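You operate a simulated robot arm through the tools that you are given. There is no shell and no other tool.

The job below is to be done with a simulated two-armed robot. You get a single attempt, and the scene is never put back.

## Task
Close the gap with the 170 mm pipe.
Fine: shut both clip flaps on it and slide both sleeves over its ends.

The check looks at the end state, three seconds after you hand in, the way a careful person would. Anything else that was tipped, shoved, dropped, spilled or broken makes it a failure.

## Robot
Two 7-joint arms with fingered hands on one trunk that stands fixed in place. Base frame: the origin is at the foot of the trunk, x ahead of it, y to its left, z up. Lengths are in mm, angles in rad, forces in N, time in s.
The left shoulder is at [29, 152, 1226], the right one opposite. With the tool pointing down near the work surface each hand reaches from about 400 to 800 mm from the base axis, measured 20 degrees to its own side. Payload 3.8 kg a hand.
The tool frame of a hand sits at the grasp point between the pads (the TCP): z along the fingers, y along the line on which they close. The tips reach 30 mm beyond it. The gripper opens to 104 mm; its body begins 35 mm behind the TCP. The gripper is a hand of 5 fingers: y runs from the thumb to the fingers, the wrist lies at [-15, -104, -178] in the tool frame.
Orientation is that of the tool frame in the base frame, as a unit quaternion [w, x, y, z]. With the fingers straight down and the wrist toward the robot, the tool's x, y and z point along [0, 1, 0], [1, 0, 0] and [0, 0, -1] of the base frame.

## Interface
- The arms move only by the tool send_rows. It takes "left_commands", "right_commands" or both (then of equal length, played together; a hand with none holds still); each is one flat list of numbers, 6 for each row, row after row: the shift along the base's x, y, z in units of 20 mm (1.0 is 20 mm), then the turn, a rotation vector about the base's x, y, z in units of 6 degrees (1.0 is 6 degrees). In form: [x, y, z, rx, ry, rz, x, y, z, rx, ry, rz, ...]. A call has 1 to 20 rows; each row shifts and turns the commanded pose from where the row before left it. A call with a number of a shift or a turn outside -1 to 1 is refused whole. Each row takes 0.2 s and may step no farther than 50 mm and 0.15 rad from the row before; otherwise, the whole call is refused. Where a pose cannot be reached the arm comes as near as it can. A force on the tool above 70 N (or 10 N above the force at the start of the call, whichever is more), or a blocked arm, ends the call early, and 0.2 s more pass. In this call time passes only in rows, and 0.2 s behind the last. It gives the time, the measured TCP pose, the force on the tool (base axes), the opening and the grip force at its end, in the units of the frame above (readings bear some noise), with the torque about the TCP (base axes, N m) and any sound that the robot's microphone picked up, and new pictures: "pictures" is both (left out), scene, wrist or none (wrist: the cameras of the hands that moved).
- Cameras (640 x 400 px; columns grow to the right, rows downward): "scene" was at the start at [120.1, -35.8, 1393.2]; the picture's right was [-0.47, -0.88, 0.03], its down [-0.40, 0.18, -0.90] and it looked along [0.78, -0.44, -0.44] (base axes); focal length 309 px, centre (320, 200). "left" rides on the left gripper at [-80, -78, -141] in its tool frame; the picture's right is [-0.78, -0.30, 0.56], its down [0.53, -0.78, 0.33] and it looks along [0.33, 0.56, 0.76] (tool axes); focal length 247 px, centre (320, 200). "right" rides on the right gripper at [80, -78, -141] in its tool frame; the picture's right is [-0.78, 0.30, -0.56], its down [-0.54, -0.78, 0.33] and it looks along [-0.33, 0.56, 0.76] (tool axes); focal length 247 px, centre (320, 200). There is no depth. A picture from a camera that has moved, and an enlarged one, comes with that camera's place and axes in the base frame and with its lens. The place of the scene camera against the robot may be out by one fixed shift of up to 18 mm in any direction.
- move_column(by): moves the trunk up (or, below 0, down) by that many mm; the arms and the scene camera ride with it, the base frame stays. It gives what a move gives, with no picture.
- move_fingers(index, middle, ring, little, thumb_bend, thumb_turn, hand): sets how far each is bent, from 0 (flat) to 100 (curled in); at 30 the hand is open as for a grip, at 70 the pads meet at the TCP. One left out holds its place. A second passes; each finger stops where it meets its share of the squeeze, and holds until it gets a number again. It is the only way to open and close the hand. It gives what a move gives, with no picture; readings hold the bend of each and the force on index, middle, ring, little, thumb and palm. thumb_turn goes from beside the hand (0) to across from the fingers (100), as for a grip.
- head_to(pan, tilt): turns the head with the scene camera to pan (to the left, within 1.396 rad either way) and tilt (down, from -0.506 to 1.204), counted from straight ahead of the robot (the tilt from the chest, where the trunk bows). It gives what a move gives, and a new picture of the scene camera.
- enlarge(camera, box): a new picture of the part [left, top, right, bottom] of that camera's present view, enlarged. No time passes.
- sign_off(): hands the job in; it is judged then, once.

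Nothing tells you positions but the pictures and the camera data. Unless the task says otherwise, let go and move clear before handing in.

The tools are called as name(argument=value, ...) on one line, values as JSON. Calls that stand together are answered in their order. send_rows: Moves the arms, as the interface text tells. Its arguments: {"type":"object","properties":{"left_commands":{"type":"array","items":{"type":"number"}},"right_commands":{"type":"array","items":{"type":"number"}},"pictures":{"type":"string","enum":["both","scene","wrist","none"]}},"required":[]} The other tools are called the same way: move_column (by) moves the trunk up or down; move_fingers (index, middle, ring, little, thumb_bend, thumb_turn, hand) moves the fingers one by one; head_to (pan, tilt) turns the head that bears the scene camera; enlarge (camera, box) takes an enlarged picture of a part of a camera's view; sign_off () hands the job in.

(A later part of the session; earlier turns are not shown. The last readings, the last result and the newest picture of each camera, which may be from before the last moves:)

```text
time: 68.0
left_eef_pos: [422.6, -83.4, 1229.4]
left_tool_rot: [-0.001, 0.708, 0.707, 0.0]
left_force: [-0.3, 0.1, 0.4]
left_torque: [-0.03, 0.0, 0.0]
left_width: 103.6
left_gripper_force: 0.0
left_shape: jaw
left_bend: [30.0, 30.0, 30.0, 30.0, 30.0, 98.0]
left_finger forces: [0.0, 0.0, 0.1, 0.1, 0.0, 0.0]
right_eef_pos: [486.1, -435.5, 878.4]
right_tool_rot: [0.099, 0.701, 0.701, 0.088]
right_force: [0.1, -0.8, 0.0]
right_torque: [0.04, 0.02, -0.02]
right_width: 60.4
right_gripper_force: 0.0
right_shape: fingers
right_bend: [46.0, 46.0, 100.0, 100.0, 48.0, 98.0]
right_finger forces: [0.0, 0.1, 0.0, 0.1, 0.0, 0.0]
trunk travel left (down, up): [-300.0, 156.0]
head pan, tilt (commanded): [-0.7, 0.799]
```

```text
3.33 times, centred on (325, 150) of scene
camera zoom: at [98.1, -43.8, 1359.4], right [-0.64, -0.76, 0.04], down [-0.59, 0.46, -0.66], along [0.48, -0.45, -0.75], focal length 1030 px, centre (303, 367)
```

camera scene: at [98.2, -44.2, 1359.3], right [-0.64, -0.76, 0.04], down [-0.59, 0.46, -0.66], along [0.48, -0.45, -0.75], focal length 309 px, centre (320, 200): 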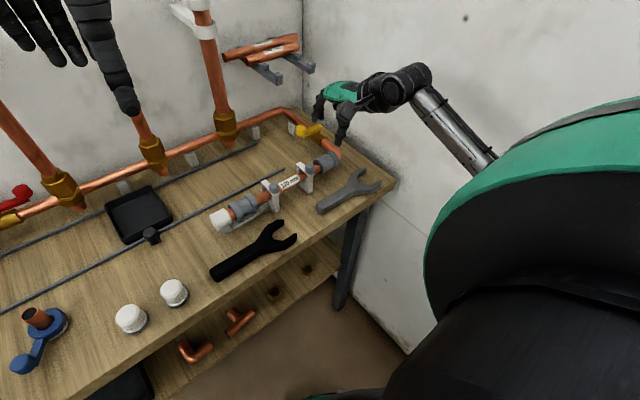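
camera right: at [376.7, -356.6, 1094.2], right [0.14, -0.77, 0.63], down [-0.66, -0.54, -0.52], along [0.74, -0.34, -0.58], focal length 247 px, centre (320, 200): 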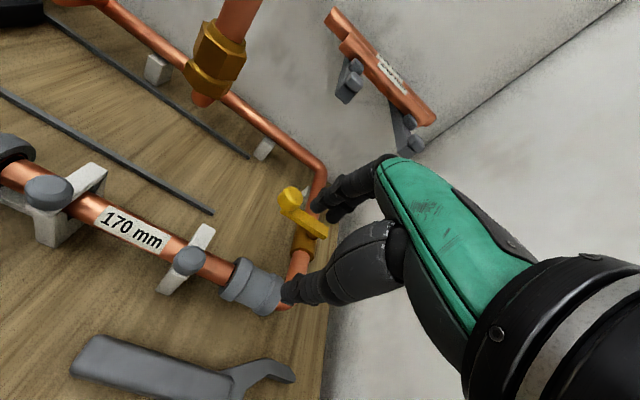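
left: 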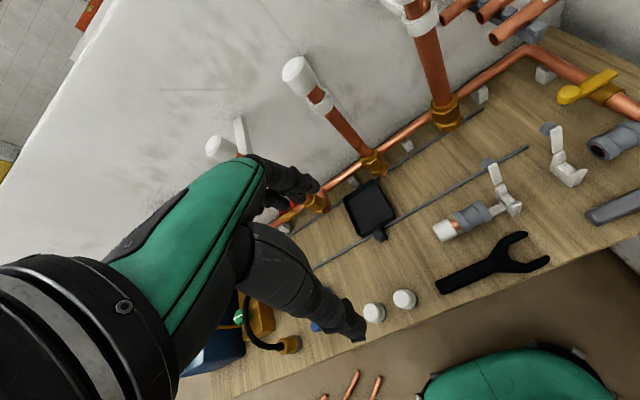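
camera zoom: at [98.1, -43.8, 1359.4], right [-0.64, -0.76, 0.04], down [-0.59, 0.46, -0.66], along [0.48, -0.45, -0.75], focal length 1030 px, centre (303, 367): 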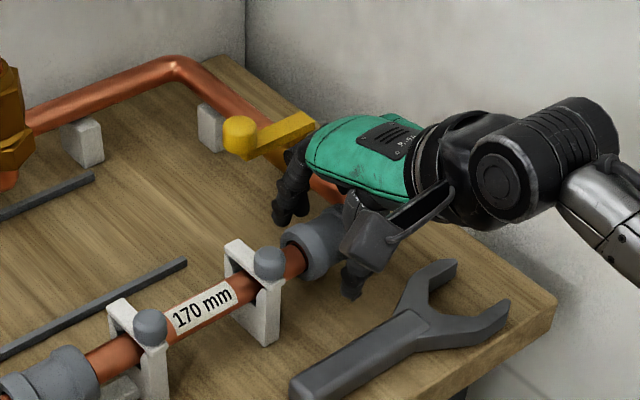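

The fingers straddle the right sleeve. I'll lower a few millimetres and close on it.

send_rows(right_commands=[0, 0, -0.2, 0, 0, 0], pictures="none")

move_fingers(hand="right", index=54, middle=54, thumb_bend=56)

move_fingers(hand="right", index=68, middle=68, thumb_bend=68)

enlarge(camera="right", box=[200, 150, 420, 350])

enlarge(camera="scene", box=[270, 90, 380, 210])

```text
time: 68.4
left_eef_pos: [422.3, -83.2, 1229.1]
left_tool_rot: [0.001, 0.707, 0.707, 0.0]
left_force: [-0.1, -0.1, 0.6]
left_torque: [0.0, -0.01, -0.01]
left_width: 103.8
left_gripper_force: 0.1
left_shape: jaw
left_bend: [30.0, 30.0, 30.0, 30.0, 30.0, 98.0]
left_finger forces: [0.1, 0.0, 0.0, 0.0, 0.0, 0.1]
right_eef_pos: [486.1, -437.8, 874.2]
right_tool_rot: [0.098, 0.7, 0.701, 0.088]
right_force: [0.6, -0.9, -0.2]
right_torque: [-0.01, 0.03, -0.01]
right_width: 60.6
right_gripper_force: 0.0
right_shape: fingers
right_bend: [46.0, 46.0, 100.0, 100.0, 48.0, 98.0]
right_finger forces: [0.1, 0.0, 0.0, 0.1, 0.0, 0.1]
trunk travel left (down, up): [-300.0, 156.0]
head pan, tilt (commanded): [-0.7, 0.799]
```

```text
time: 69.4
left_eef_pos: [422.9, -83.4, 1229.7]
left_tool_rot: [0.0, 0.707, 0.707, 0.0]
left_force: [0.1, -0.2, 0.6]
left_torque: [0.03, 0.0, 0.0]
left_width: 103.9
left_gripper_force: 0.1
left_shape: jaw
left_bend: [30.0, 30.0, 30.0, 30.0, 30.0, 98.0]
left_finger forces: [0.0, 0.0, 0.1, 0.0, 0.0, 0.0]
right_eef_pos: [486.7, -437.4, 874.2]
right_tool_rot: [0.098, 0.701, 0.701, 0.087]
right_force: [-0.8, -0.4, 0.2]
right_torque: [-0.03, 0.04, 0.01]
right_width: 39.5
right_gripper_force: 0.1
right_shape: fingers
right_bend: [54.0, 54.0, 100.0, 100.0, 56.0, 99.0]
right_finger forces: [0.0, 0.1, 0.0, 0.0, 0.0, 0.1]
trunk travel left (down, up): [-300.0, 156.0]
head pan, tilt (commanded): [-0.7, 0.799]
```

```text
time: 70.4
left_eef_pos: [423.0, -82.6, 1229.0]
left_tool_rot: [-0.001, 0.707, 0.707, -0.001]
left_force: [0.3, -1.0, 0.4]
left_torque: [0.01, 0.0, 0.01]
left_width: 103.8
left_gripper_force: 0.1
left_shape: jaw
left_bend: [30.0, 30.0, 30.0, 30.0, 30.0, 98.0]
left_finger forces: [0.1, 0.1, 0.0, 0.1, 0.0, 0.1]
right_eef_pos: [487.4, -437.3, 874.6]
right_tool_rot: [0.098, 0.701, 0.701, 0.088]
right_force: [3.8, 0.5, -0.5]
right_torque: [0.0, -0.1, -0.02]
right_width: 28.9
right_gripper_force: 10.8
right_shape: fingers
right_bend: [59.0, 63.0, 100.0, 100.0, 61.0, 99.0]
right_finger forces: [8.2, 4.2, 0.1, 0.0, 9.2, 0.0]
trunk travel left (down, up): [-300.0, 156.0]
head pan, tilt (commanded): [-0.7, 0.799]
```

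```text
2.00 times, centred on (310, 250) of right
camera zoom: at [375.9, -355.3, 990.4], right [0.14, -0.77, 0.63], down [-0.66, -0.54, -0.51], along [0.73, -0.34, -0.59], focal length 494 px, centre (340, 100)
```

zoom: 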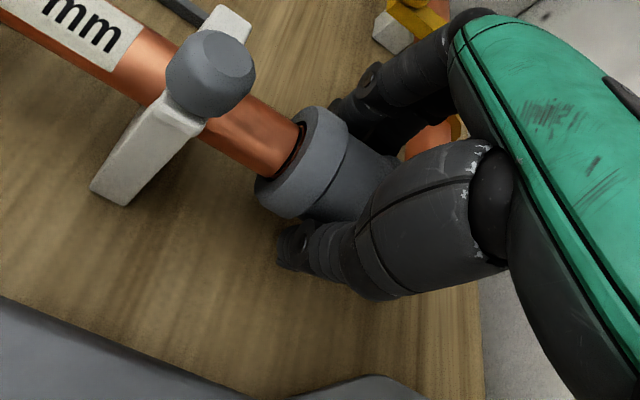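

```text
3.33 times, centred on (325, 150) of scene
camera zoom: at [98.9, -43.8, 1359.3], right [-0.64, -0.76, 0.04], down [-0.59, 0.46, -0.66], along [0.48, -0.45, -0.75], focal length 1030 px, centre (303, 367)
```

zoom: 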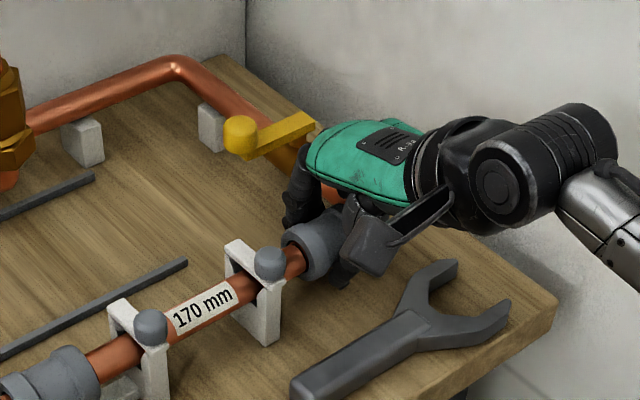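

The sleeve is gripped with about 11 N. I'll slide it toward +y in small steps and watch that the sleeve follows.

send_rows(right_commands=[0, 0.2, 0, 0, 0, 0, 0, 0.2, 0, 0, 0, 0], pictures="none")

enlarge(camera="right", box=[200, 150, 420, 350])

enlarge(camera="scene", box=[270, 90, 380, 210])

```text
time: 71.0
left_eef_pos: [422.8, -83.6, 1228.6]
left_tool_rot: [-0.001, 0.707, 0.707, 0.0]
left_force: [-0.1, 0.3, -0.6]
left_torque: [0.02, -0.02, 0.01]
left_width: 103.5
left_gripper_force: 0.0
left_shape: jaw
left_bend: [30.0, 30.0, 30.0, 30.0, 30.0, 98.0]
left_finger forces: [0.0, 0.0, 0.0, 0.0, 0.0, 0.0]
right_eef_pos: [486.9, -429.3, 873.8]
right_tool_rot: [0.097, 0.701, 0.701, 0.087]
right_force: [2.2, -2.1, -3.4]
right_torque: [-0.03, -0.06, 0.0]
right_width: 29.0
right_gripper_force: 11.3
right_shape: fingers
right_bend: [59.0, 63.0, 100.0, 100.0, 61.0, 99.0]
right_finger forces: [7.4, 4.1, 0.0, 0.1, 10.1, 0.0]
trunk travel left (down, up): [-300.0, 156.0]
head pan, tilt (commanded): [-0.7, 0.799]
```

```text
2.00 times, centred on (310, 250) of right
camera zoom: at [376.4, -347.3, 990.8], right [0.14, -0.77, 0.63], down [-0.67, -0.54, -0.51], along [0.73, -0.34, -0.59], focal length 494 px, centre (340, 100)
```

zoom: 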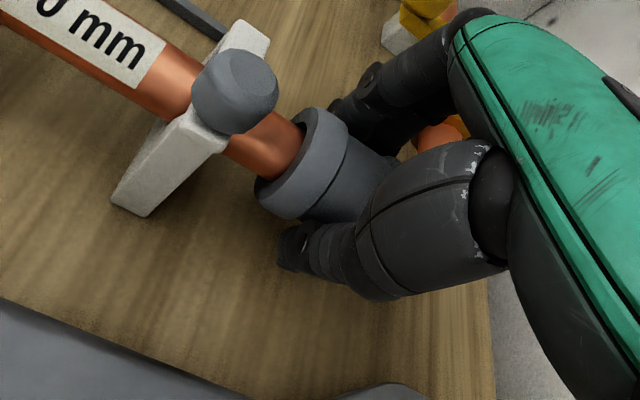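

```text
3.33 times, centred on (325, 150) of scene
camera zoom: at [98.8, -44.2, 1359.3], right [-0.64, -0.76, 0.04], down [-0.59, 0.46, -0.66], along [0.48, -0.45, -0.75], focal length 1030 px, centre (303, 367)
```

zoom: 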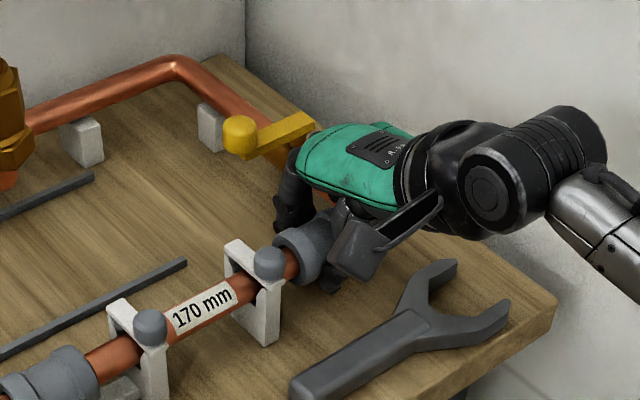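

It follows easily (2 N). Another 16 mm will centre it on the joint.

send_rows(right_commands=[0, 0.2, 0, 0, 0, 0, 0, 0.2, 0, 0, 0, 0, 0, 0.2, 0, 0, 0, 0, 0, 0.2, 0, 0, 0, 0], pictures="none")

enlarge(camera="right", box=[200, 150, 420, 350])

enlarge(camera="scene", box=[270, 90, 380, 210])

```text
time: 72.0
left_eef_pos: [424.4, -84.2, 1229.2]
left_tool_rot: [0.0, 0.707, 0.707, -0.001]
left_force: [0.2, 0.7, -0.3]
left_torque: [0.0, 0.02, -0.01]
left_width: 103.7
left_gripper_force: 0.0
left_shape: jaw
left_bend: [30.0, 30.0, 30.0, 30.0, 30.0, 98.0]
left_finger forces: [0.1, 0.1, 0.1, 0.0, 0.0, 0.0]
right_eef_pos: [488.4, -412.7, 873.8]
right_tool_rot: [0.098, 0.701, 0.701, 0.087]
right_force: [5.0, -1.3, -5.9]
right_torque: [0.03, -0.06, -0.02]
right_width: 28.9
right_gripper_force: 11.0
right_shape: fingers
right_bend: [59.0, 63.0, 100.0, 100.0, 61.0, 99.0]
right_finger forces: [8.2, 4.4, 0.0, 0.0, 9.1, 0.0]
trunk travel left (down, up): [-300.0, 156.0]
head pan, tilt (commanded): [-0.7, 0.799]
```

```text
2.00 times, centred on (310, 250) of right
camera zoom: at [376.2, -331.6, 991.0], right [0.14, -0.77, 0.63], down [-0.66, -0.54, -0.51], along [0.73, -0.34, -0.59], focal length 494 px, centre (340, 100)
```

zoom: 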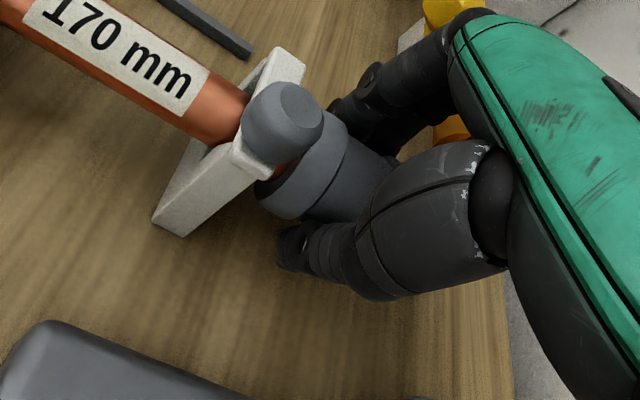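

```text
3.33 times, centred on (325, 150) of scene
camera zoom: at [99.5, -44.4, 1359.2], right [-0.64, -0.76, 0.04], down [-0.59, 0.46, -0.66], along [0.48, -0.45, -0.75], focal length 1030 px, centre (303, 367)
```

zoom: 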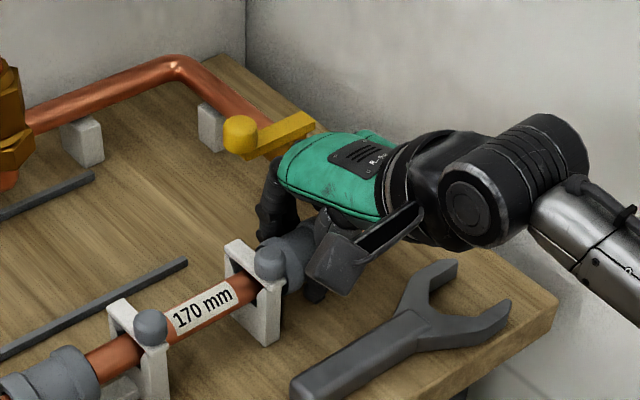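

The right sleeve has moved about 25 mm and stops just short of the clip. I'll let go and back off upward.

move_fingers(hand="right", index=52, middle=54, thumb_bend=53)

move_fingers(hand="right", index=44, middle=44, thumb_bend=46)

send_rows(right_commands=[0, -0.1, 0.4, 0, 0, 0, 0, -0.1, 0.7, 0, 0, 0, 0, 0, 1, 0, 0, 0, 0, 0, 1, 0, 0, 0, 0, 0, 1, 0, 0, 0, 0, 0, 1, 0, 0, 0], pictures="both")

enlarge(camera="right", box=[120, 150, 380, 370])

enlarge(camera="scene", box=[200, 110, 360, 240])

```text
time: 73.0
left_eef_pos: [423.3, -82.9, 1230.1]
left_tool_rot: [0.0, 0.707, 0.707, 0.0]
left_force: [0.9, 0.4, 0.0]
left_torque: [-0.02, 0.04, 0.04]
left_width: 103.7
left_gripper_force: 0.0
left_shape: jaw
left_bend: [30.0, 30.0, 30.0, 30.0, 30.0, 98.0]
left_finger forces: [0.1, 0.1, 0.0, 0.0, 0.0, 0.0]
right_eef_pos: [486.5, -413.2, 875.7]
right_tool_rot: [0.099, 0.7, 0.702, 0.088]
right_force: [-0.3, 0.3, -0.2]
right_torque: [-0.02, 0.0, -0.03]
right_width: 45.1
right_gripper_force: 0.2
right_shape: fingers
right_bend: [52.0, 54.0, 100.0, 100.0, 53.0, 98.0]
right_finger forces: [0.0, 0.0, 0.0, 0.0, 0.1, 0.0]
trunk travel left (down, up): [-300.0, 156.0]
head pan, tilt (commanded): [-0.7, 0.799]
```

```text
time: 74.0
left_eef_pos: [422.4, -83.3, 1229.3]
left_tool_rot: [0.0, 0.707, 0.707, -0.001]
left_force: [0.2, 0.1, 0.1]
left_torque: [0.0, 0.02, -0.01]
left_width: 103.6
left_gripper_force: 0.1
left_shape: jaw
left_bend: [30.0, 30.0, 30.0, 30.0, 30.0, 98.0]
left_finger forces: [0.1, 0.0, 0.0, 0.1, 0.1, 0.0]
right_eef_pos: [486.7, -414.6, 875.6]
right_tool_rot: [0.098, 0.7, 0.702, 0.087]
right_force: [0.8, -0.5, 0.7]
right_torque: [0.0, -0.01, 0.04]
right_width: 64.4
right_gripper_force: 0.1
right_shape: fingers
right_bend: [44.0, 44.0, 100.0, 100.0, 46.0, 98.0]
right_finger forces: [0.0, 0.1, 0.0, 0.0, 0.1, 0.0]
trunk travel left (down, up): [-300.0, 156.0]
head pan, tilt (commanded): [-0.7, 0.799]
```

```text
time: 75.4
left_eef_pos: [423.2, -82.7, 1231.0]
left_tool_rot: [0.0, 0.707, 0.707, 0.0]
left_force: [-0.2, -0.2, -0.7]
left_torque: [0.01, 0.0, 0.02]
left_width: 103.6
left_gripper_force: 0.0
left_shape: jaw
left_bend: [30.0, 30.0, 30.0, 30.0, 30.0, 98.0]
left_finger forces: [0.1, 0.0, 0.1, 0.1, 0.0, 0.1]
right_eef_pos: [486.1, -415.3, 978.0]
right_tool_rot: [0.098, 0.7, 0.702, 0.087]
right_force: [0.0, 0.4, -1.0]
right_torque: [0.0, 0.03, -0.03]
right_width: 64.2
right_gripper_force: 0.0
right_shape: fingers
right_bend: [44.0, 44.0, 100.0, 100.0, 46.0, 98.0]
right_finger forces: [0.0, 0.1, 0.1, 0.0, 0.1, 0.0]
trunk travel left (down, up): [-300.0, 156.0]
head pan, tilt (commanded): [-0.7, 0.799]
camera scene: at [98.0, -43.6, 1359.4], right [-0.64, -0.76, 0.04], down [-0.59, 0.46, -0.66], along [0.48, -0.45, -0.75], focal length 309 px, centre (320, 200)
camera right: at [374.5, -334.2, 1094.5], right [0.14, -0.77, 0.63], down [-0.66, -0.54, -0.51], along [0.73, -0.34, -0.59], focal length 247 px, centre (320, 200)
```

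scene: 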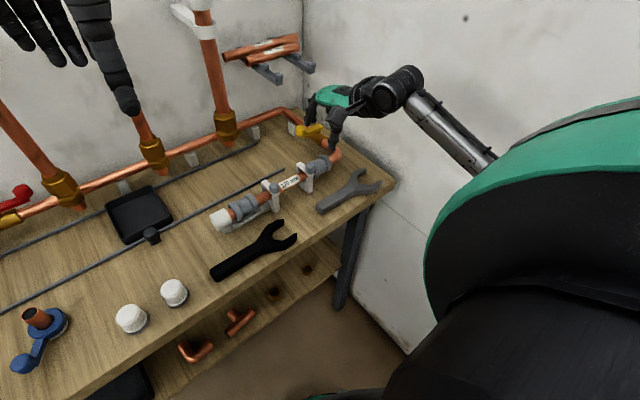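
right: 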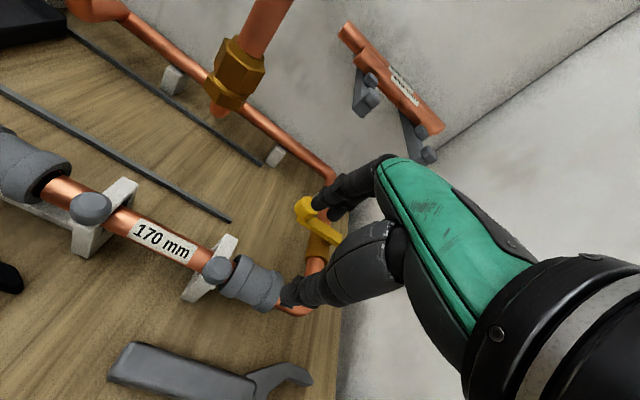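

```text
1.82 times, centred on (250, 260) of right
camera zoom: at [374.5, -334.2, 1094.5], right [0.14, -0.77, 0.63], down [-0.66, -0.54, -0.51], along [0.73, -0.34, -0.59], focal length 449 px, centre (447, 91)
```

zoom: 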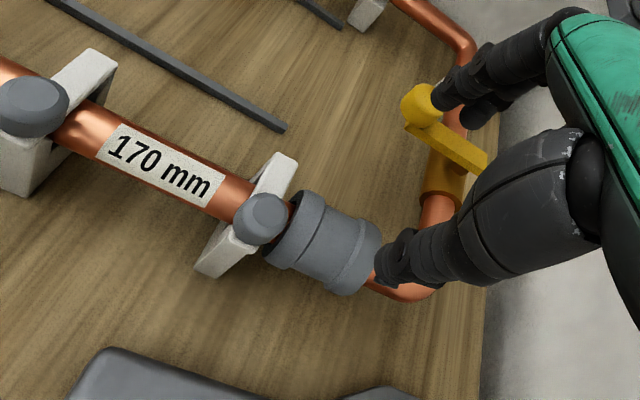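

```text
3.08 times, centred on (280, 175) of scene
camera zoom: at [98.0, -43.6, 1359.4], right [-0.64, -0.76, 0.04], down [-0.59, 0.46, -0.66], along [0.48, -0.45, -0.75], focal length 951 px, centre (443, 277)
```

zoom: 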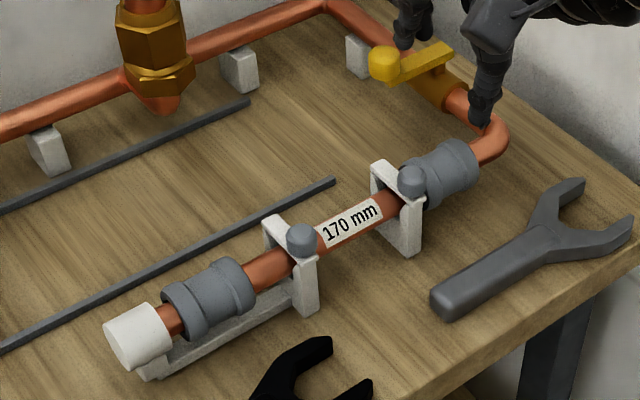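

The right sleeve now bridges its joint. I'll retract the right arm to its side so the left hand has room for the left sleeve.

send_rows(right_commands=[0, 0, 1, 0, 0, 0, 0, 0, 1, 0, 0, 0, 0, 0, 1, 0, 0, 0, 0, 0, 1, 0, 0, 0, 0, 0, 1, 0, 0, 0, 0, 0, 1, 0, 0, 0, -1, -0.1, 0.8, 0, 0.25, 0, -1, -0.1, 0.8, 0, 0.25, 0, -1, -0.1, 0.8, 0, 0.25, 0, -1, -0.1, 0.8, 0, 0.25, 0, -1, -0.1, 0.8, 0, 0.25, 0, -1, -0.1, 0.8, 0, 0.25, 0, -1, -0.1, 0.8, 0, 0.25, 0, -1, -0.1, 0.8, 0, 0.25, 0, -1, -0.1, 0.8, 0, 0.25, 0, -1, -0.1, 0.8, 0, 0.25, 0], pictures="scene")

enlarge(camera="left", box=[380, 100, 640, 300])

```text
time: 78.8
left_eef_pos: [420.7, -83.5, 1230.9]
left_tool_rot: [0.0, 0.706, 0.708, 0.001]
left_force: [0.5, -0.4, 0.2]
left_torque: [-0.01, 0.01, -0.01]
left_width: 103.9
left_gripper_force: 0.2
left_shape: jaw
left_bend: [30.0, 30.0, 30.0, 30.0, 30.0, 98.0]
left_finger forces: [0.0, 0.1, 0.0, 0.0, 0.0, 0.1]
right_eef_pos: [285.2, -435.7, 1258.9]
right_tool_rot: [0.006, 0.706, 0.708, -0.005]
right_force: [-0.3, 0.1, -0.3]
right_torque: [-0.01, 0.02, 0.03]
right_width: 64.6
right_gripper_force: 0.0
right_shape: fingers
right_bend: [44.0, 44.0, 100.0, 100.0, 46.0, 98.0]
right_finger forces: [0.0, 0.1, 0.0, 0.1, 0.1, 0.0]
trunk travel left (down, up): [-300.0, 156.0]
head pan, tilt (commanded): [-0.7, 0.799]
camera scene: at [96.9, -43.6, 1359.5], right [-0.64, -0.76, 0.04], down [-0.59, 0.46, -0.66], along [0.49, -0.45, -0.75], focal length 309 px, centre (320, 200)
```

scene: 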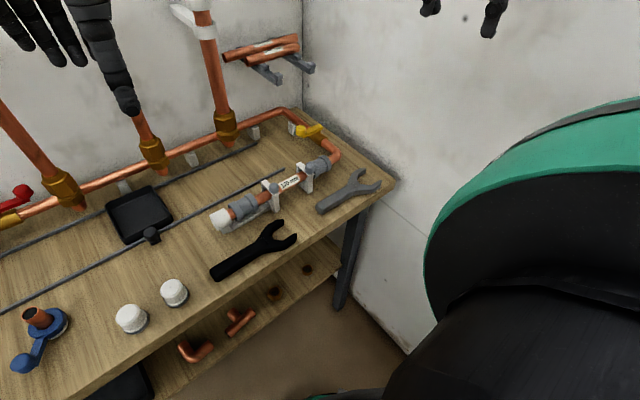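

```text
2.00 times, centred on (510, 200) of left
camera zoom: at [344.0, -163.3, 1372.1], right [-0.3, -0.78, -0.56], down [-0.78, 0.53, -0.33], along [0.56, 0.33, -0.76], focal length 494 px, centre (-60, 200)
```

zoom: 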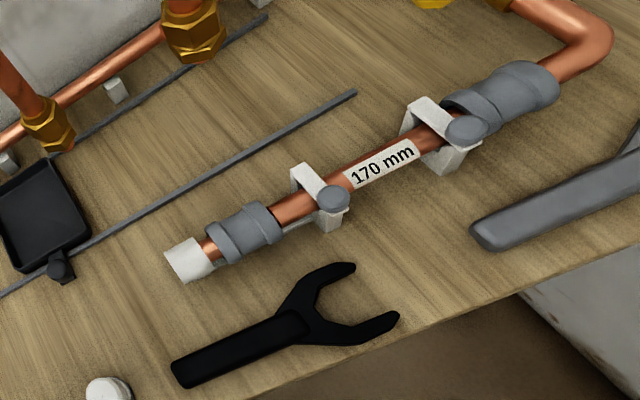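

move_fingers(hand="left", index=46, middle=46, ring=100, little=100, thumb_bend=48, thumb_turn=98)

send_rows(left_commands=[0.26, -0.5, -0.95, 0, -0.2, 0, 0.26, -0.5, -0.95, 0, -0.2, 0, 0.26, -0.5, -0.95, 0, -0.2, 0, 0.26, -0.5, -0.95, 0, -0.2, 0, 0.26, -0.5, -0.95, 0, -0.2, 0, 0.26, -0.5, -0.95, 0, -0.2, 0, 0.26, -0.5, -0.95, 0, -0.2, 0, 0.26, -0.5, -0.95, 0, -0.2, 0, 0.26, -0.5, -0.95, 0, -0.2, 0, 0.26, -0.5, -0.95, 0, -0.2, 0, 0.26, -0.5, -0.95, 0, -0.2, 0, 0.26, -0.5, -0.95, 0, -0.2, 0, 0.26, -0.5, -0.95, 0, -0.2, 0], pictures="both")

enlarge(camera="left", box=[220, 150, 480, 370])

enlarge(camera="scene", box=[180, 90, 340, 250])

```text
time: 79.8
left_eef_pos: [422.1, -83.3, 1228.9]
left_tool_rot: [0.0, 0.707, 0.707, 0.0]
left_force: [0.1, -0.2, 0.4]
left_torque: [-0.03, 0.01, 0.03]
left_width: 60.5
left_gripper_force: 0.1
left_shape: fingers
left_bend: [46.0, 46.0, 100.0, 100.0, 48.0, 98.0]
left_finger forces: [0.1, 0.0, 0.1, 0.0, 0.0, 0.1]
right_eef_pos: [285.7, -435.6, 1258.0]
right_tool_rot: [0.005, 0.706, 0.708, -0.005]
right_force: [0.3, 0.6, -0.3]
right_torque: [-0.01, 0.0, 0.01]
right_width: 64.8
right_gripper_force: 0.1
right_shape: fingers
right_bend: [44.0, 44.0, 100.0, 100.0, 46.0, 98.0]
right_finger forces: [0.0, 0.0, 0.0, 0.0, 0.1, 0.1]
trunk travel left (down, up): [-300.0, 156.0]
head pan, tilt (commanded): [-0.7, 0.799]
```

```text
time: 82.6
left_eef_pos: [491.1, -214.6, 982.1]
left_tool_rot: [0.095, 0.701, 0.7, 0.096]
left_force: [-0.1, -0.7, -0.4]
left_torque: [-0.03, 0.0, 0.0]
left_width: 60.3
left_gripper_force: 0.1
left_shape: fingers
left_bend: [46.0, 46.0, 100.0, 100.0, 48.0, 98.0]
left_finger forces: [0.0, 0.0, 0.1, 0.1, 0.0, 0.1]
right_eef_pos: [287.0, -436.9, 1258.4]
right_tool_rot: [0.006, 0.705, 0.709, -0.004]
right_force: [0.1, -0.4, 0.7]
right_torque: [0.01, 0.02, 0.0]
right_width: 64.7
right_gripper_force: 0.1
right_shape: fingers
right_bend: [44.0, 44.0, 100.0, 100.0, 46.0, 98.0]
right_finger forces: [0.0, 0.1, 0.1, 0.0, 0.1, 0.0]
trunk travel left (down, up): [-300.0, 156.0]
head pan, tilt (commanded): [-0.7, 0.799]
camera scene: at [98.0, -44.4, 1359.3], right [-0.64, -0.76, 0.04], down [-0.59, 0.46, -0.66], along [0.48, -0.45, -0.75], focal length 309 px, centre (320, 200)
camera left: at [377.4, -294.7, 1098.6], right [-0.14, -0.78, -0.62], down [-0.66, 0.54, -0.53], along [0.74, 0.33, -0.58], focal length 247 px, centre (320, 200)
```

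scene: 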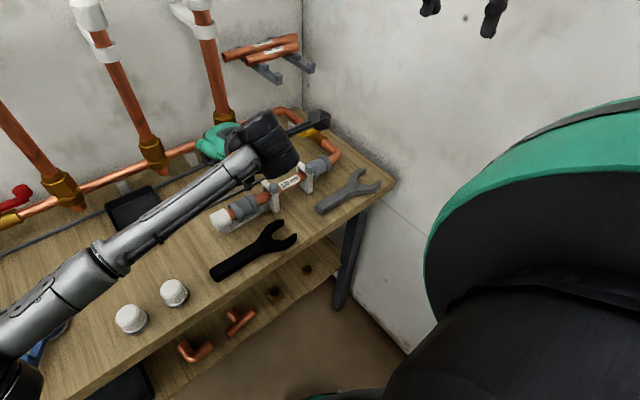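
left: 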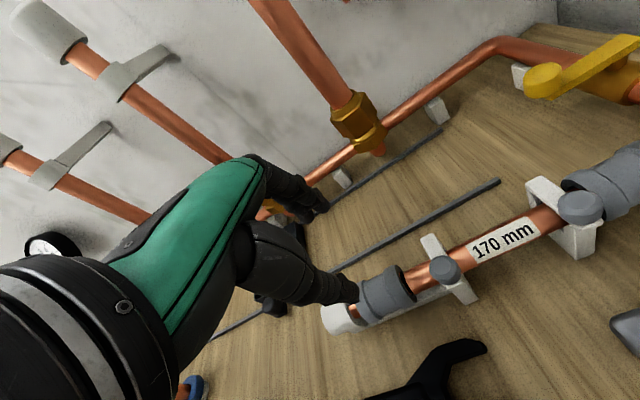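

```text
1.82 times, centred on (350, 260) of left
camera zoom: at [377.4, -294.7, 1098.6], right [-0.14, -0.78, -0.62], down [-0.66, 0.54, -0.53], along [0.74, 0.33, -0.58], focal length 449 px, centre (266, 91)
```

zoom: 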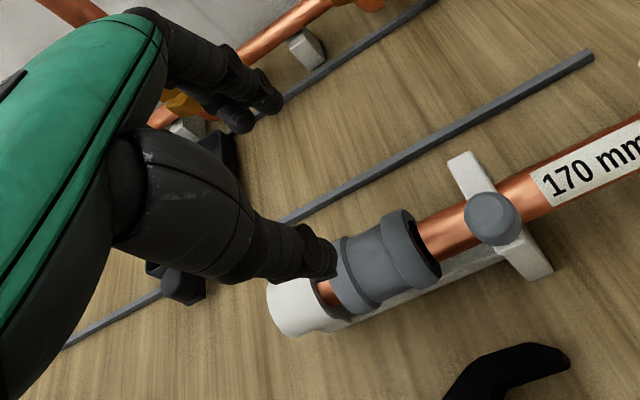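

```text
2.50 times, centred on (260, 170) of scene
camera zoom: at [98.0, -44.4, 1359.3], right [-0.64, -0.76, 0.04], down [-0.59, 0.46, -0.66], along [0.48, -0.45, -0.75], focal length 773 px, centre (470, 275)
```

zoom: 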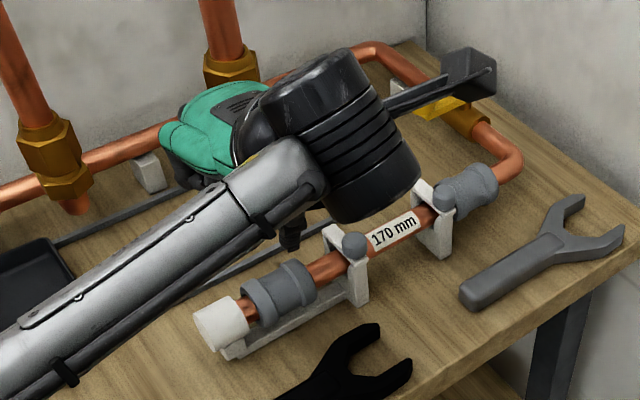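

The left hand is above the left sleeve (centre ≈ (488,-214,866)), with the sleeve spanning y=-187 to -237. I'll descend astride it.

send_rows(left_commands=[-0.06, 0, -0.9, 0, 0, 0, -0.06, 0, -0.9, 0, 0, 0, -0.06, 0, -0.9, 0, 0, 0, -0.06, 0, -0.9, 0, 0, 0, -0.06, 0, -0.9, 0, 0, 0], pictures="none")

enlarge(camera="left", box=[220, 150, 480, 370])

enlarge(camera="scene", box=[180, 110, 340, 250])

```text
time: 83.8
left_eef_pos: [484.1, -212.7, 891.7]
left_tool_rot: [0.096, 0.701, 0.701, 0.096]
left_force: [-0.1, 0.0, 0.6]
left_torque: [0.01, -0.02, 0.0]
left_width: 60.2
left_gripper_force: 0.0
left_shape: fingers
left_bend: [46.0, 46.0, 100.0, 100.0, 48.0, 98.0]
left_finger forces: [0.1, 0.0, 0.1, 0.0, 0.0, 0.1]
right_eef_pos: [287.1, -435.9, 1257.8]
right_tool_rot: [0.007, 0.706, 0.708, -0.006]
right_force: [-0.4, 0.1, -0.1]
right_torque: [0.0, -0.01, -0.01]
right_width: 64.8
right_gripper_force: 0.2
right_shape: fingers
right_bend: [44.0, 44.0, 100.0, 100.0, 46.0, 98.0]
right_finger forces: [0.1, 0.1, 0.0, 0.1, 0.0, 0.1]
trunk travel left (down, up): [-300.0, 156.0]
head pan, tilt (commanded): [-0.7, 0.799]
```

```text
1.82 times, centred on (350, 260) of left
camera zoom: at [371.8, -294.0, 1007.8], right [-0.14, -0.78, -0.62], down [-0.66, 0.54, -0.53], along [0.74, 0.33, -0.58], focal length 449 px, centre (266, 91)
```

zoom: 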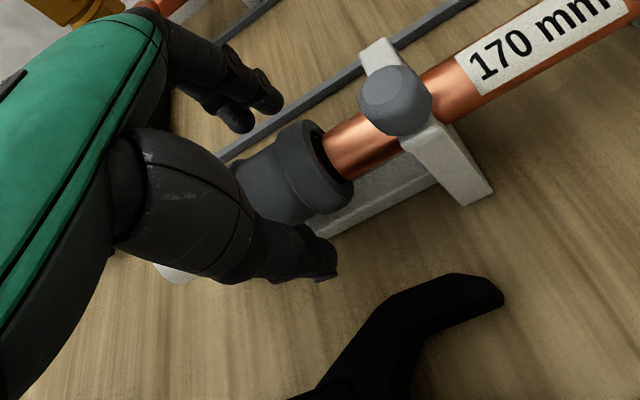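

```text
2.86 times, centred on (260, 180) of scene
camera zoom: at [97.9, -44.0, 1359.4], right [-0.64, -0.76, 0.04], down [-0.59, 0.46, -0.66], along [0.48, -0.45, -0.75], focal length 883 px, centre (491, 257)
```

zoom: 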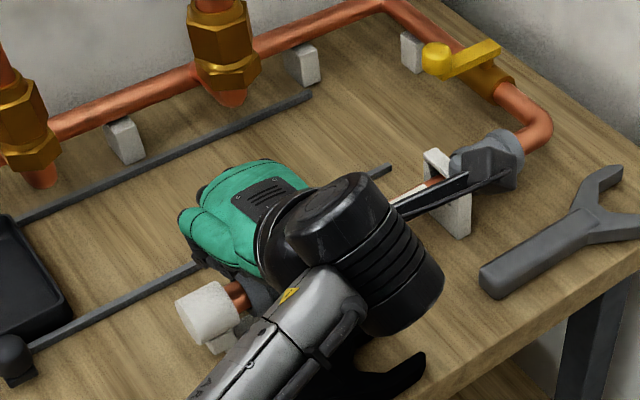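

send_rows(left_commands=[0, -0.03, -0.35, 0, 0, 0, 0.05, -0.02, -0.25, 0, 0, 0], pictures="none")

move_fingers(hand="left", index=54, middle=54, thumb_bend=55)

enlarge(camera="left", box=[220, 150, 480, 370])

```text
time: 84.4
left_eef_pos: [485.4, -213.6, 880.8]
left_tool_rot: [0.096, 0.7, 0.701, 0.096]
left_force: [0.2, 0.2, 0.7]
left_torque: [0.0, 0.02, 0.0]
left_width: 60.4
left_gripper_force: 0.0
left_shape: fingers
left_bend: [46.0, 46.0, 100.0, 100.0, 48.0, 98.0]
left_finger forces: [0.0, 0.1, 0.0, 0.0, 0.0, 0.0]
right_eef_pos: [286.7, -435.6, 1257.5]
right_tool_rot: [0.006, 0.706, 0.708, -0.004]
right_force: [-0.1, -0.2, 0.0]
right_torque: [-0.05, -0.05, 0.01]
right_width: 64.8
right_gripper_force: 0.0
right_shape: fingers
right_bend: [44.0, 44.0, 100.0, 100.0, 46.0, 98.0]
right_finger forces: [0.0, 0.0, 0.1, 0.1, 0.0, 0.0]
trunk travel left (down, up): [-300.0, 156.0]
head pan, tilt (commanded): [-0.7, 0.799]
```

```text
time: 85.4
left_eef_pos: [484.5, -213.5, 880.3]
left_tool_rot: [0.095, 0.701, 0.701, 0.096]
left_force: [-0.2, 0.0, -0.3]
left_torque: [-0.03, 0.01, 0.05]
left_width: 41.0
left_gripper_force: 0.1
left_shape: fingers
left_bend: [54.0, 54.0, 100.0, 100.0, 55.0, 99.0]
left_finger forces: [0.0, 0.1, 0.0, 0.0, 0.1, 0.1]
right_eef_pos: [286.1, -435.9, 1259.2]
right_tool_rot: [0.006, 0.706, 0.709, -0.005]
right_force: [0.3, -0.8, -0.3]
right_torque: [-0.01, -0.03, 0.0]
right_width: 64.5
right_gripper_force: 0.1
right_shape: fingers
right_bend: [44.0, 44.0, 100.0, 100.0, 46.0, 98.0]
right_finger forces: [0.0, 0.0, 0.0, 0.0, 0.0, 0.0]
trunk travel left (down, up): [-300.0, 156.0]
head pan, tilt (commanded): [-0.7, 0.799]
```

```text
1.82 times, centred on (350, 260) of left
camera zoom: at [372.5, -294.2, 996.7], right [-0.14, -0.78, -0.62], down [-0.66, 0.53, -0.53], along [0.74, 0.33, -0.58], focal length 449 px, centre (266, 91)
```

zoom: 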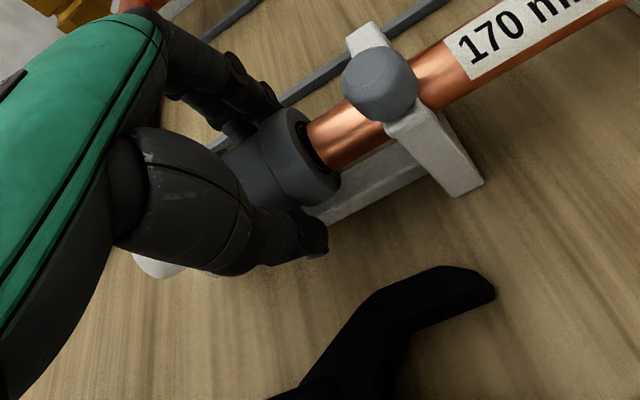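

move_fingers(hand="left", index=68, middle=68, thumb_bend=68)

enlarge(camera="left", box=[220, 150, 480, 370])

```text
time: 86.4
left_eef_pos: [486.1, -212.8, 880.0]
left_tool_rot: [0.096, 0.701, 0.7, 0.096]
left_force: [7.0, -0.5, 1.5]
left_torque: [0.0, -0.12, -0.02]
left_width: 31.9
left_gripper_force: 11.6
left_shape: fingers
left_bend: [58.0, 61.0, 100.0, 100.0, 60.0, 99.0]
left_finger forces: [8.9, 5.9, 0.0, 0.1, 8.5, 0.0]
right_eef_pos: [287.7, -435.9, 1257.4]
right_tool_rot: [0.006, 0.705, 0.709, -0.006]
right_force: [-0.3, 0.9, 0.3]
right_torque: [0.01, 0.03, -0.01]
right_width: 64.7
right_gripper_force: 0.1
right_shape: fingers
right_bend: [44.0, 44.0, 100.0, 100.0, 46.0, 98.0]
right_finger forces: [0.0, 0.0, 0.1, 0.1, 0.0, 0.1]
trunk travel left (down, up): [-300.0, 156.0]
head pan, tilt (commanded): [-0.7, 0.799]
```

```text
1.82 times, centred on (350, 260) of left
camera zoom: at [373.7, -294.0, 996.4], right [-0.14, -0.78, -0.62], down [-0.66, 0.53, -0.53], along [0.74, 0.33, -0.58], focal length 449 px, centre (266, 91)
```

zoom: 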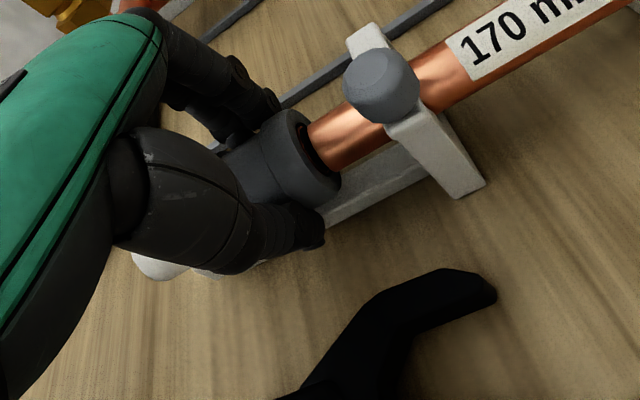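

Gripped (12 N). I'll relax the sideways load a bit and slide the sleeve toward -y.

send_rows(left_commands=[0.1, 0, 0, 0, 0, 0, 0, -0.2, 0, 0, 0, 0, 0, -0.2, 0, 0, 0, 0], pictures="none")

enlarge(camera="left", box=[220, 150, 480, 370])

```text
time: 87.2
left_eef_pos: [498.6, -196.3, 875.2]
left_tool_rot: [0.087, 0.692, 0.707, 0.115]
left_force: [-25.6, -9.5, 1.9]
left_torque: [-0.17, 0.33, 0.04]
left_width: 30.4
left_gripper_force: 12.0
left_shape: fingers
left_bend: [67.0, 68.0, 100.0, 100.0, 57.0, 95.0]
left_finger forces: [0.3, 0.0, 0.0, 0.0, 23.0, 0.0]
right_eef_pos: [279.9, -436.3, 1259.8]
right_tool_rot: [0.008, 0.705, 0.709, -0.002]
right_force: [0.0, 0.1, 0.3]
right_torque: [0.02, 0.0, -0.02]
right_width: 64.8
right_gripper_force: 0.0
right_shape: fingers
right_bend: [44.0, 44.0, 100.0, 100.0, 46.0, 98.0]
right_finger forces: [0.1, 0.0, 0.0, 0.0, 0.0, 0.1]
trunk travel left (down, up): [-300.0, 156.0]
head pan, tilt (commanded): [-0.7, 0.799]
```

```text
1.82 times, centred on (350, 260) of left
camera zoom: at [385.9, -284.6, 986.2], right [-0.1, -0.76, -0.64], down [-0.67, 0.53, -0.52], along [0.74, 0.38, -0.56], focal length 449 px, centre (266, 91)
```

zoom: 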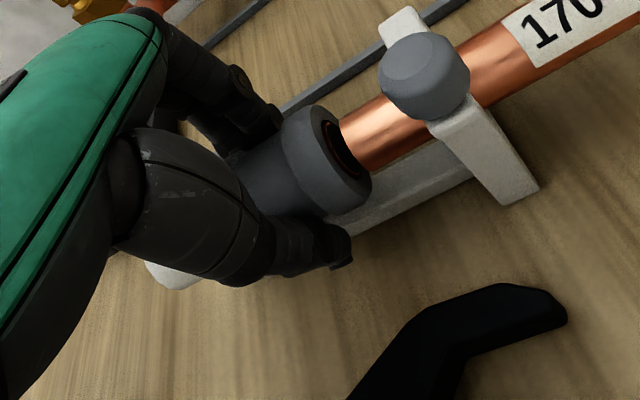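

The left hand moved in an unexpected direction with a 25 N side load. I'll stop and check the state before doing anything else.

enlarge(camera="scene", box=[120, 80, 380, 260])

move_fingers(hand="left", index=52, middle=52, thumb_bend=48)

enlarge(camera="left", box=[160, 120, 480, 370])

```text
2.22 times, centred on (250, 170) of scene
camera zoom: at [89.5, -45.2, 1359.9], right [-0.64, -0.76, 0.04], down [-0.59, 0.46, -0.66], along [0.49, -0.45, -0.75], focal length 687 px, centre (476, 267)
```

zoom: 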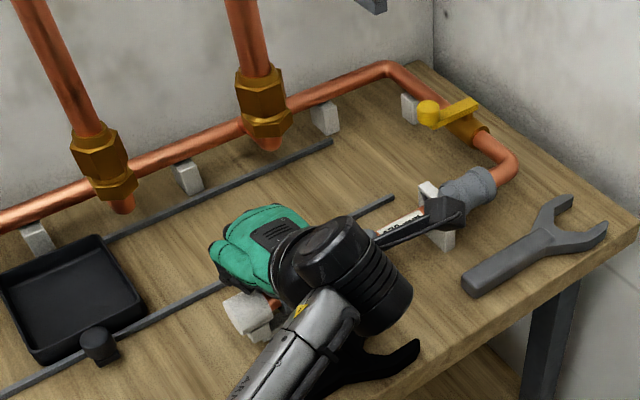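

```text
time: 88.4
left_eef_pos: [503.5, -193.6, 871.3]
left_tool_rot: [0.085, 0.691, 0.708, 0.116]
left_force: [-7.0, -2.1, 2.7]
left_torque: [-0.01, 0.11, 0.03]
left_width: 58.2
left_gripper_force: 3.4
left_shape: fingers
left_bend: [52.0, 52.0, 100.0, 100.0, 45.0, 97.0]
left_finger forces: [0.0, 0.0, 0.0, 0.0, 6.8, 0.0]
right_eef_pos: [284.6, -435.6, 1258.3]
right_tool_rot: [0.006, 0.705, 0.709, -0.004]
right_force: [0.0, 0.0, 0.1]
right_torque: [0.0, 0.0, 0.03]
right_width: 64.9
right_gripper_force: 0.0
right_shape: fingers
right_bend: [44.0, 44.0, 100.0, 100.0, 46.0, 98.0]
right_finger forces: [0.0, 0.0, 0.1, 0.0, 0.0, 0.0]
trunk travel left (down, up): [-300.0, 156.0]
head pan, tilt (commanded): [-0.7, 0.799]
stopped (left hand): the arm was blocked; the commanded pose is now the measured one
```

```text
1.60 times, centred on (320, 245) of left
camera zoom: at [391.1, -282.0, 981.7], right [-0.1, -0.75, -0.65], down [-0.67, 0.54, -0.52], along [0.74, 0.38, -0.56], focal length 395 px, centre (320, 128)
```

zoom: 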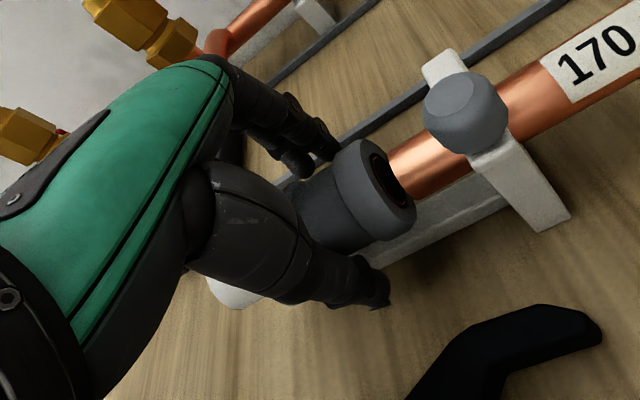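

The left arm was blocked, and the sleeve got shoved about 8 mm back toward the cap, which is harmless. I'll ease the hand off the sleeve and raise it, watching that it tracks.

send_rows(left_commands=[-0.3, 0, 0, 0, 0, 0, -0.25, 0, 0, 0, 0, 0], pictures="none")

```text
time: 89.0
left_eef_pos: [495.5, -190.8, 871.0]
left_tool_rot: [0.084, 0.69, 0.709, 0.117]
left_force: [0.4, 1.0, 0.2]
left_torque: [-0.02, 0.0, -0.03]
left_width: 52.1
left_gripper_force: 0.1
left_shape: fingers
left_bend: [52.0, 52.0, 100.0, 100.0, 48.0, 98.0]
left_finger forces: [0.1, 0.0, 0.0, 0.0, 0.0, 0.0]
right_eef_pos: [286.7, -436.6, 1258.5]
right_tool_rot: [0.006, 0.705, 0.709, -0.005]
right_force: [0.0, 0.3, -0.7]
right_torque: [0.0, -0.01, -0.05]
right_width: 64.7
right_gripper_force: 0.1
right_shape: fingers
right_bend: [44.0, 44.0, 100.0, 100.0, 46.0, 98.0]
right_finger forces: [0.0, 0.1, 0.0, 0.0, 0.1, 0.1]
trunk travel left (down, up): [-300.0, 156.0]
head pan, tilt (commanded): [-0.7, 0.799]
```

move_fingers(hand="left", index=46, middle=46, thumb_bend=46)

send_rows(left_commands=[0, 0, 0.4, 0, 0, 0, 0, 0, 0.7, 0, 0, 0, 0, 0, 1, 0, 0, 0, 0, 0, 1, 0, 0, 0, 0, 0, 1, 0, 0, 0, 0, 0, 1, 0, 0, 0], pictures="both")

enlarge(camera="left", box=[220, 150, 560, 370])

```text
time: 90.0
left_eef_pos: [493.9, -190.2, 869.8]
left_tool_rot: [0.085, 0.69, 0.709, 0.117]
left_force: [-0.3, -0.6, -0.2]
left_torque: [-0.03, -0.01, 0.02]
left_width: 62.0
left_gripper_force: 0.0
left_shape: fingers
left_bend: [46.0, 46.0, 100.0, 100.0, 46.0, 98.0]
left_finger forces: [0.0, 0.0, 0.0, 0.0, 0.1, 0.0]
right_eef_pos: [285.9, -435.7, 1258.2]
right_tool_rot: [0.006, 0.706, 0.708, -0.005]
right_force: [-0.7, -0.1, -0.9]
right_torque: [-0.01, 0.01, -0.01]
right_width: 64.7
right_gripper_force: 0.0
right_shape: fingers
right_bend: [44.0, 44.0, 100.0, 100.0, 46.0, 98.0]
right_finger forces: [0.0, 0.1, 0.1, 0.0, 0.0, 0.0]
trunk travel left (down, up): [-300.0, 156.0]
head pan, tilt (commanded): [-0.7, 0.799]
```

```text
time: 91.6
left_eef_pos: [511.4, -142.3, 933.2]
left_tool_rot: [0.048, 0.675, 0.721, 0.15]
left_force: [0.4, -0.2, -0.1]
left_torque: [-0.01, -0.01, -0.05]
left_width: 62.6
left_gripper_force: 0.0
left_shape: fingers
left_bend: [46.0, 46.0, 100.0, 100.0, 46.0, 97.0]
left_finger forces: [0.0, 0.0, 0.0, 0.1, 0.0, 0.0]
right_eef_pos: [286.3, -435.4, 1258.2]
right_tool_rot: [0.006, 0.705, 0.709, -0.005]
right_force: [-0.2, 0.5, 0.6]
right_torque: [0.01, 0.01, 0.0]
right_width: 64.8
right_gripper_force: 0.0
right_shape: fingers
right_bend: [44.0, 44.0, 100.0, 100.0, 46.0, 98.0]
right_finger forces: [0.0, 0.0, 0.0, 0.0, 0.1, 0.0]
trunk travel left (down, up): [-300.0, 156.0]
head pan, tilt (commanded): [-0.7, 0.799]
stopped in row 6 (left hand): the arm was blocked; the commanded pose is now the measured one
camera scene: at [97.7, -43.8, 1359.4], right [-0.64, -0.76, 0.04], down [-0.59, 0.46, -0.66], along [0.48, -0.45, -0.75], focal length 309 px, centre (320, 200)
camera left: at [405.5, -246.6, 1035.7], right [-0.07, -0.69, -0.72], down [-0.7, 0.54, -0.46], along [0.71, 0.47, -0.52], focal length 247 px, centre (320, 200)
```

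scene: 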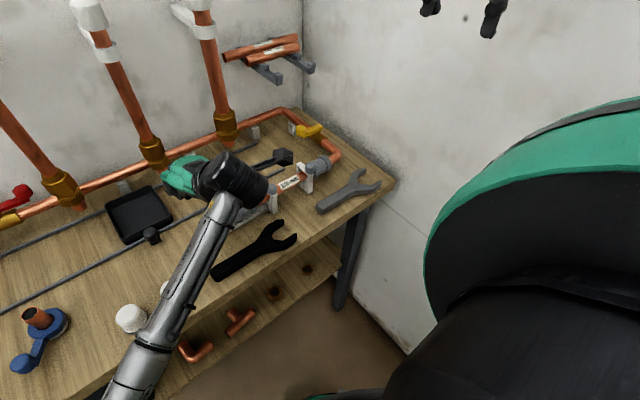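
left: 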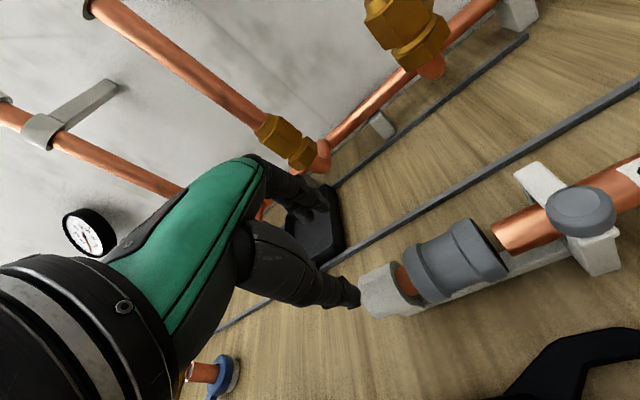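

```text
1.82 times, centred on (390, 260) of left
camera zoom: at [405.5, -246.6, 1035.7], right [-0.07, -0.69, -0.72], down [-0.7, 0.54, -0.46], along [0.71, 0.47, -0.52], focal length 449 px, centre (193, 91)
```

zoom: 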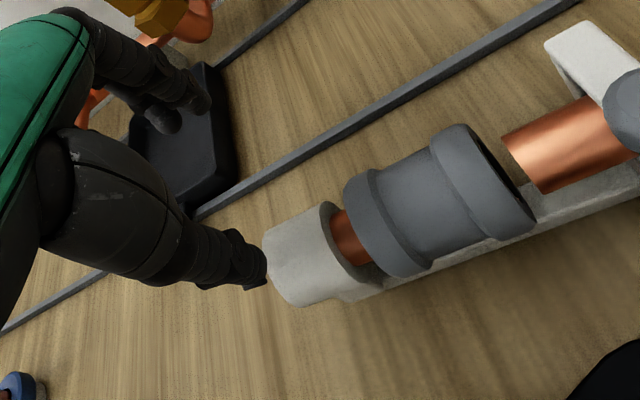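

The left arm has reached a bad posture when crossing over and gets blocked, so I'll retract it and use the right hand for the left sleeve instead. First I'll bring the left hand up and back toward its start place.

send_rows(left_commands=[-0.3, 0.3, 0.8, 0, 0, 0, -0.3, 0.3, 0.8, 0, 0, 0, -0.3, 0.3, 0.8, 0, 0, 0], pictures="scene")

```text
time: 92.4
left_eef_pos: [511.7, -110.5, 992.0]
left_tool_rot: [0.053, 0.665, 0.725, 0.171]
left_force: [0.2, -0.6, -0.2]
left_torque: [-0.01, -0.02, 0.01]
left_width: 62.6
left_gripper_force: 0.0
left_shape: fingers
left_bend: [46.0, 46.0, 100.0, 100.0, 46.0, 97.0]
left_finger forces: [0.0, 0.0, 0.0, 0.0, 0.1, 0.0]
right_eef_pos: [285.7, -435.2, 1258.4]
right_tool_rot: [0.006, 0.706, 0.708, -0.004]
right_force: [-0.7, 0.2, -0.1]
right_torque: [-0.01, 0.0, 0.01]
right_width: 64.7
right_gripper_force: 0.1
right_shape: fingers
right_bend: [44.0, 44.0, 100.0, 100.0, 46.0, 98.0]
right_finger forces: [0.0, 0.0, 0.1, 0.0, 0.0, 0.0]
trunk travel left (down, up): [-300.0, 156.0]
head pan, tilt (commanded): [-0.7, 0.799]
camera scene: at [97.9, -43.7, 1359.4], right [-0.64, -0.76, 0.04], down [-0.59, 0.46, -0.66], along [0.48, -0.45, -0.75], focal length 309 px, centre (320, 200)
```

scene: 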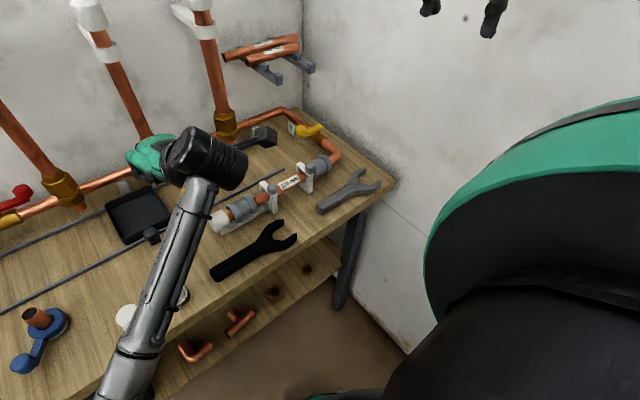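

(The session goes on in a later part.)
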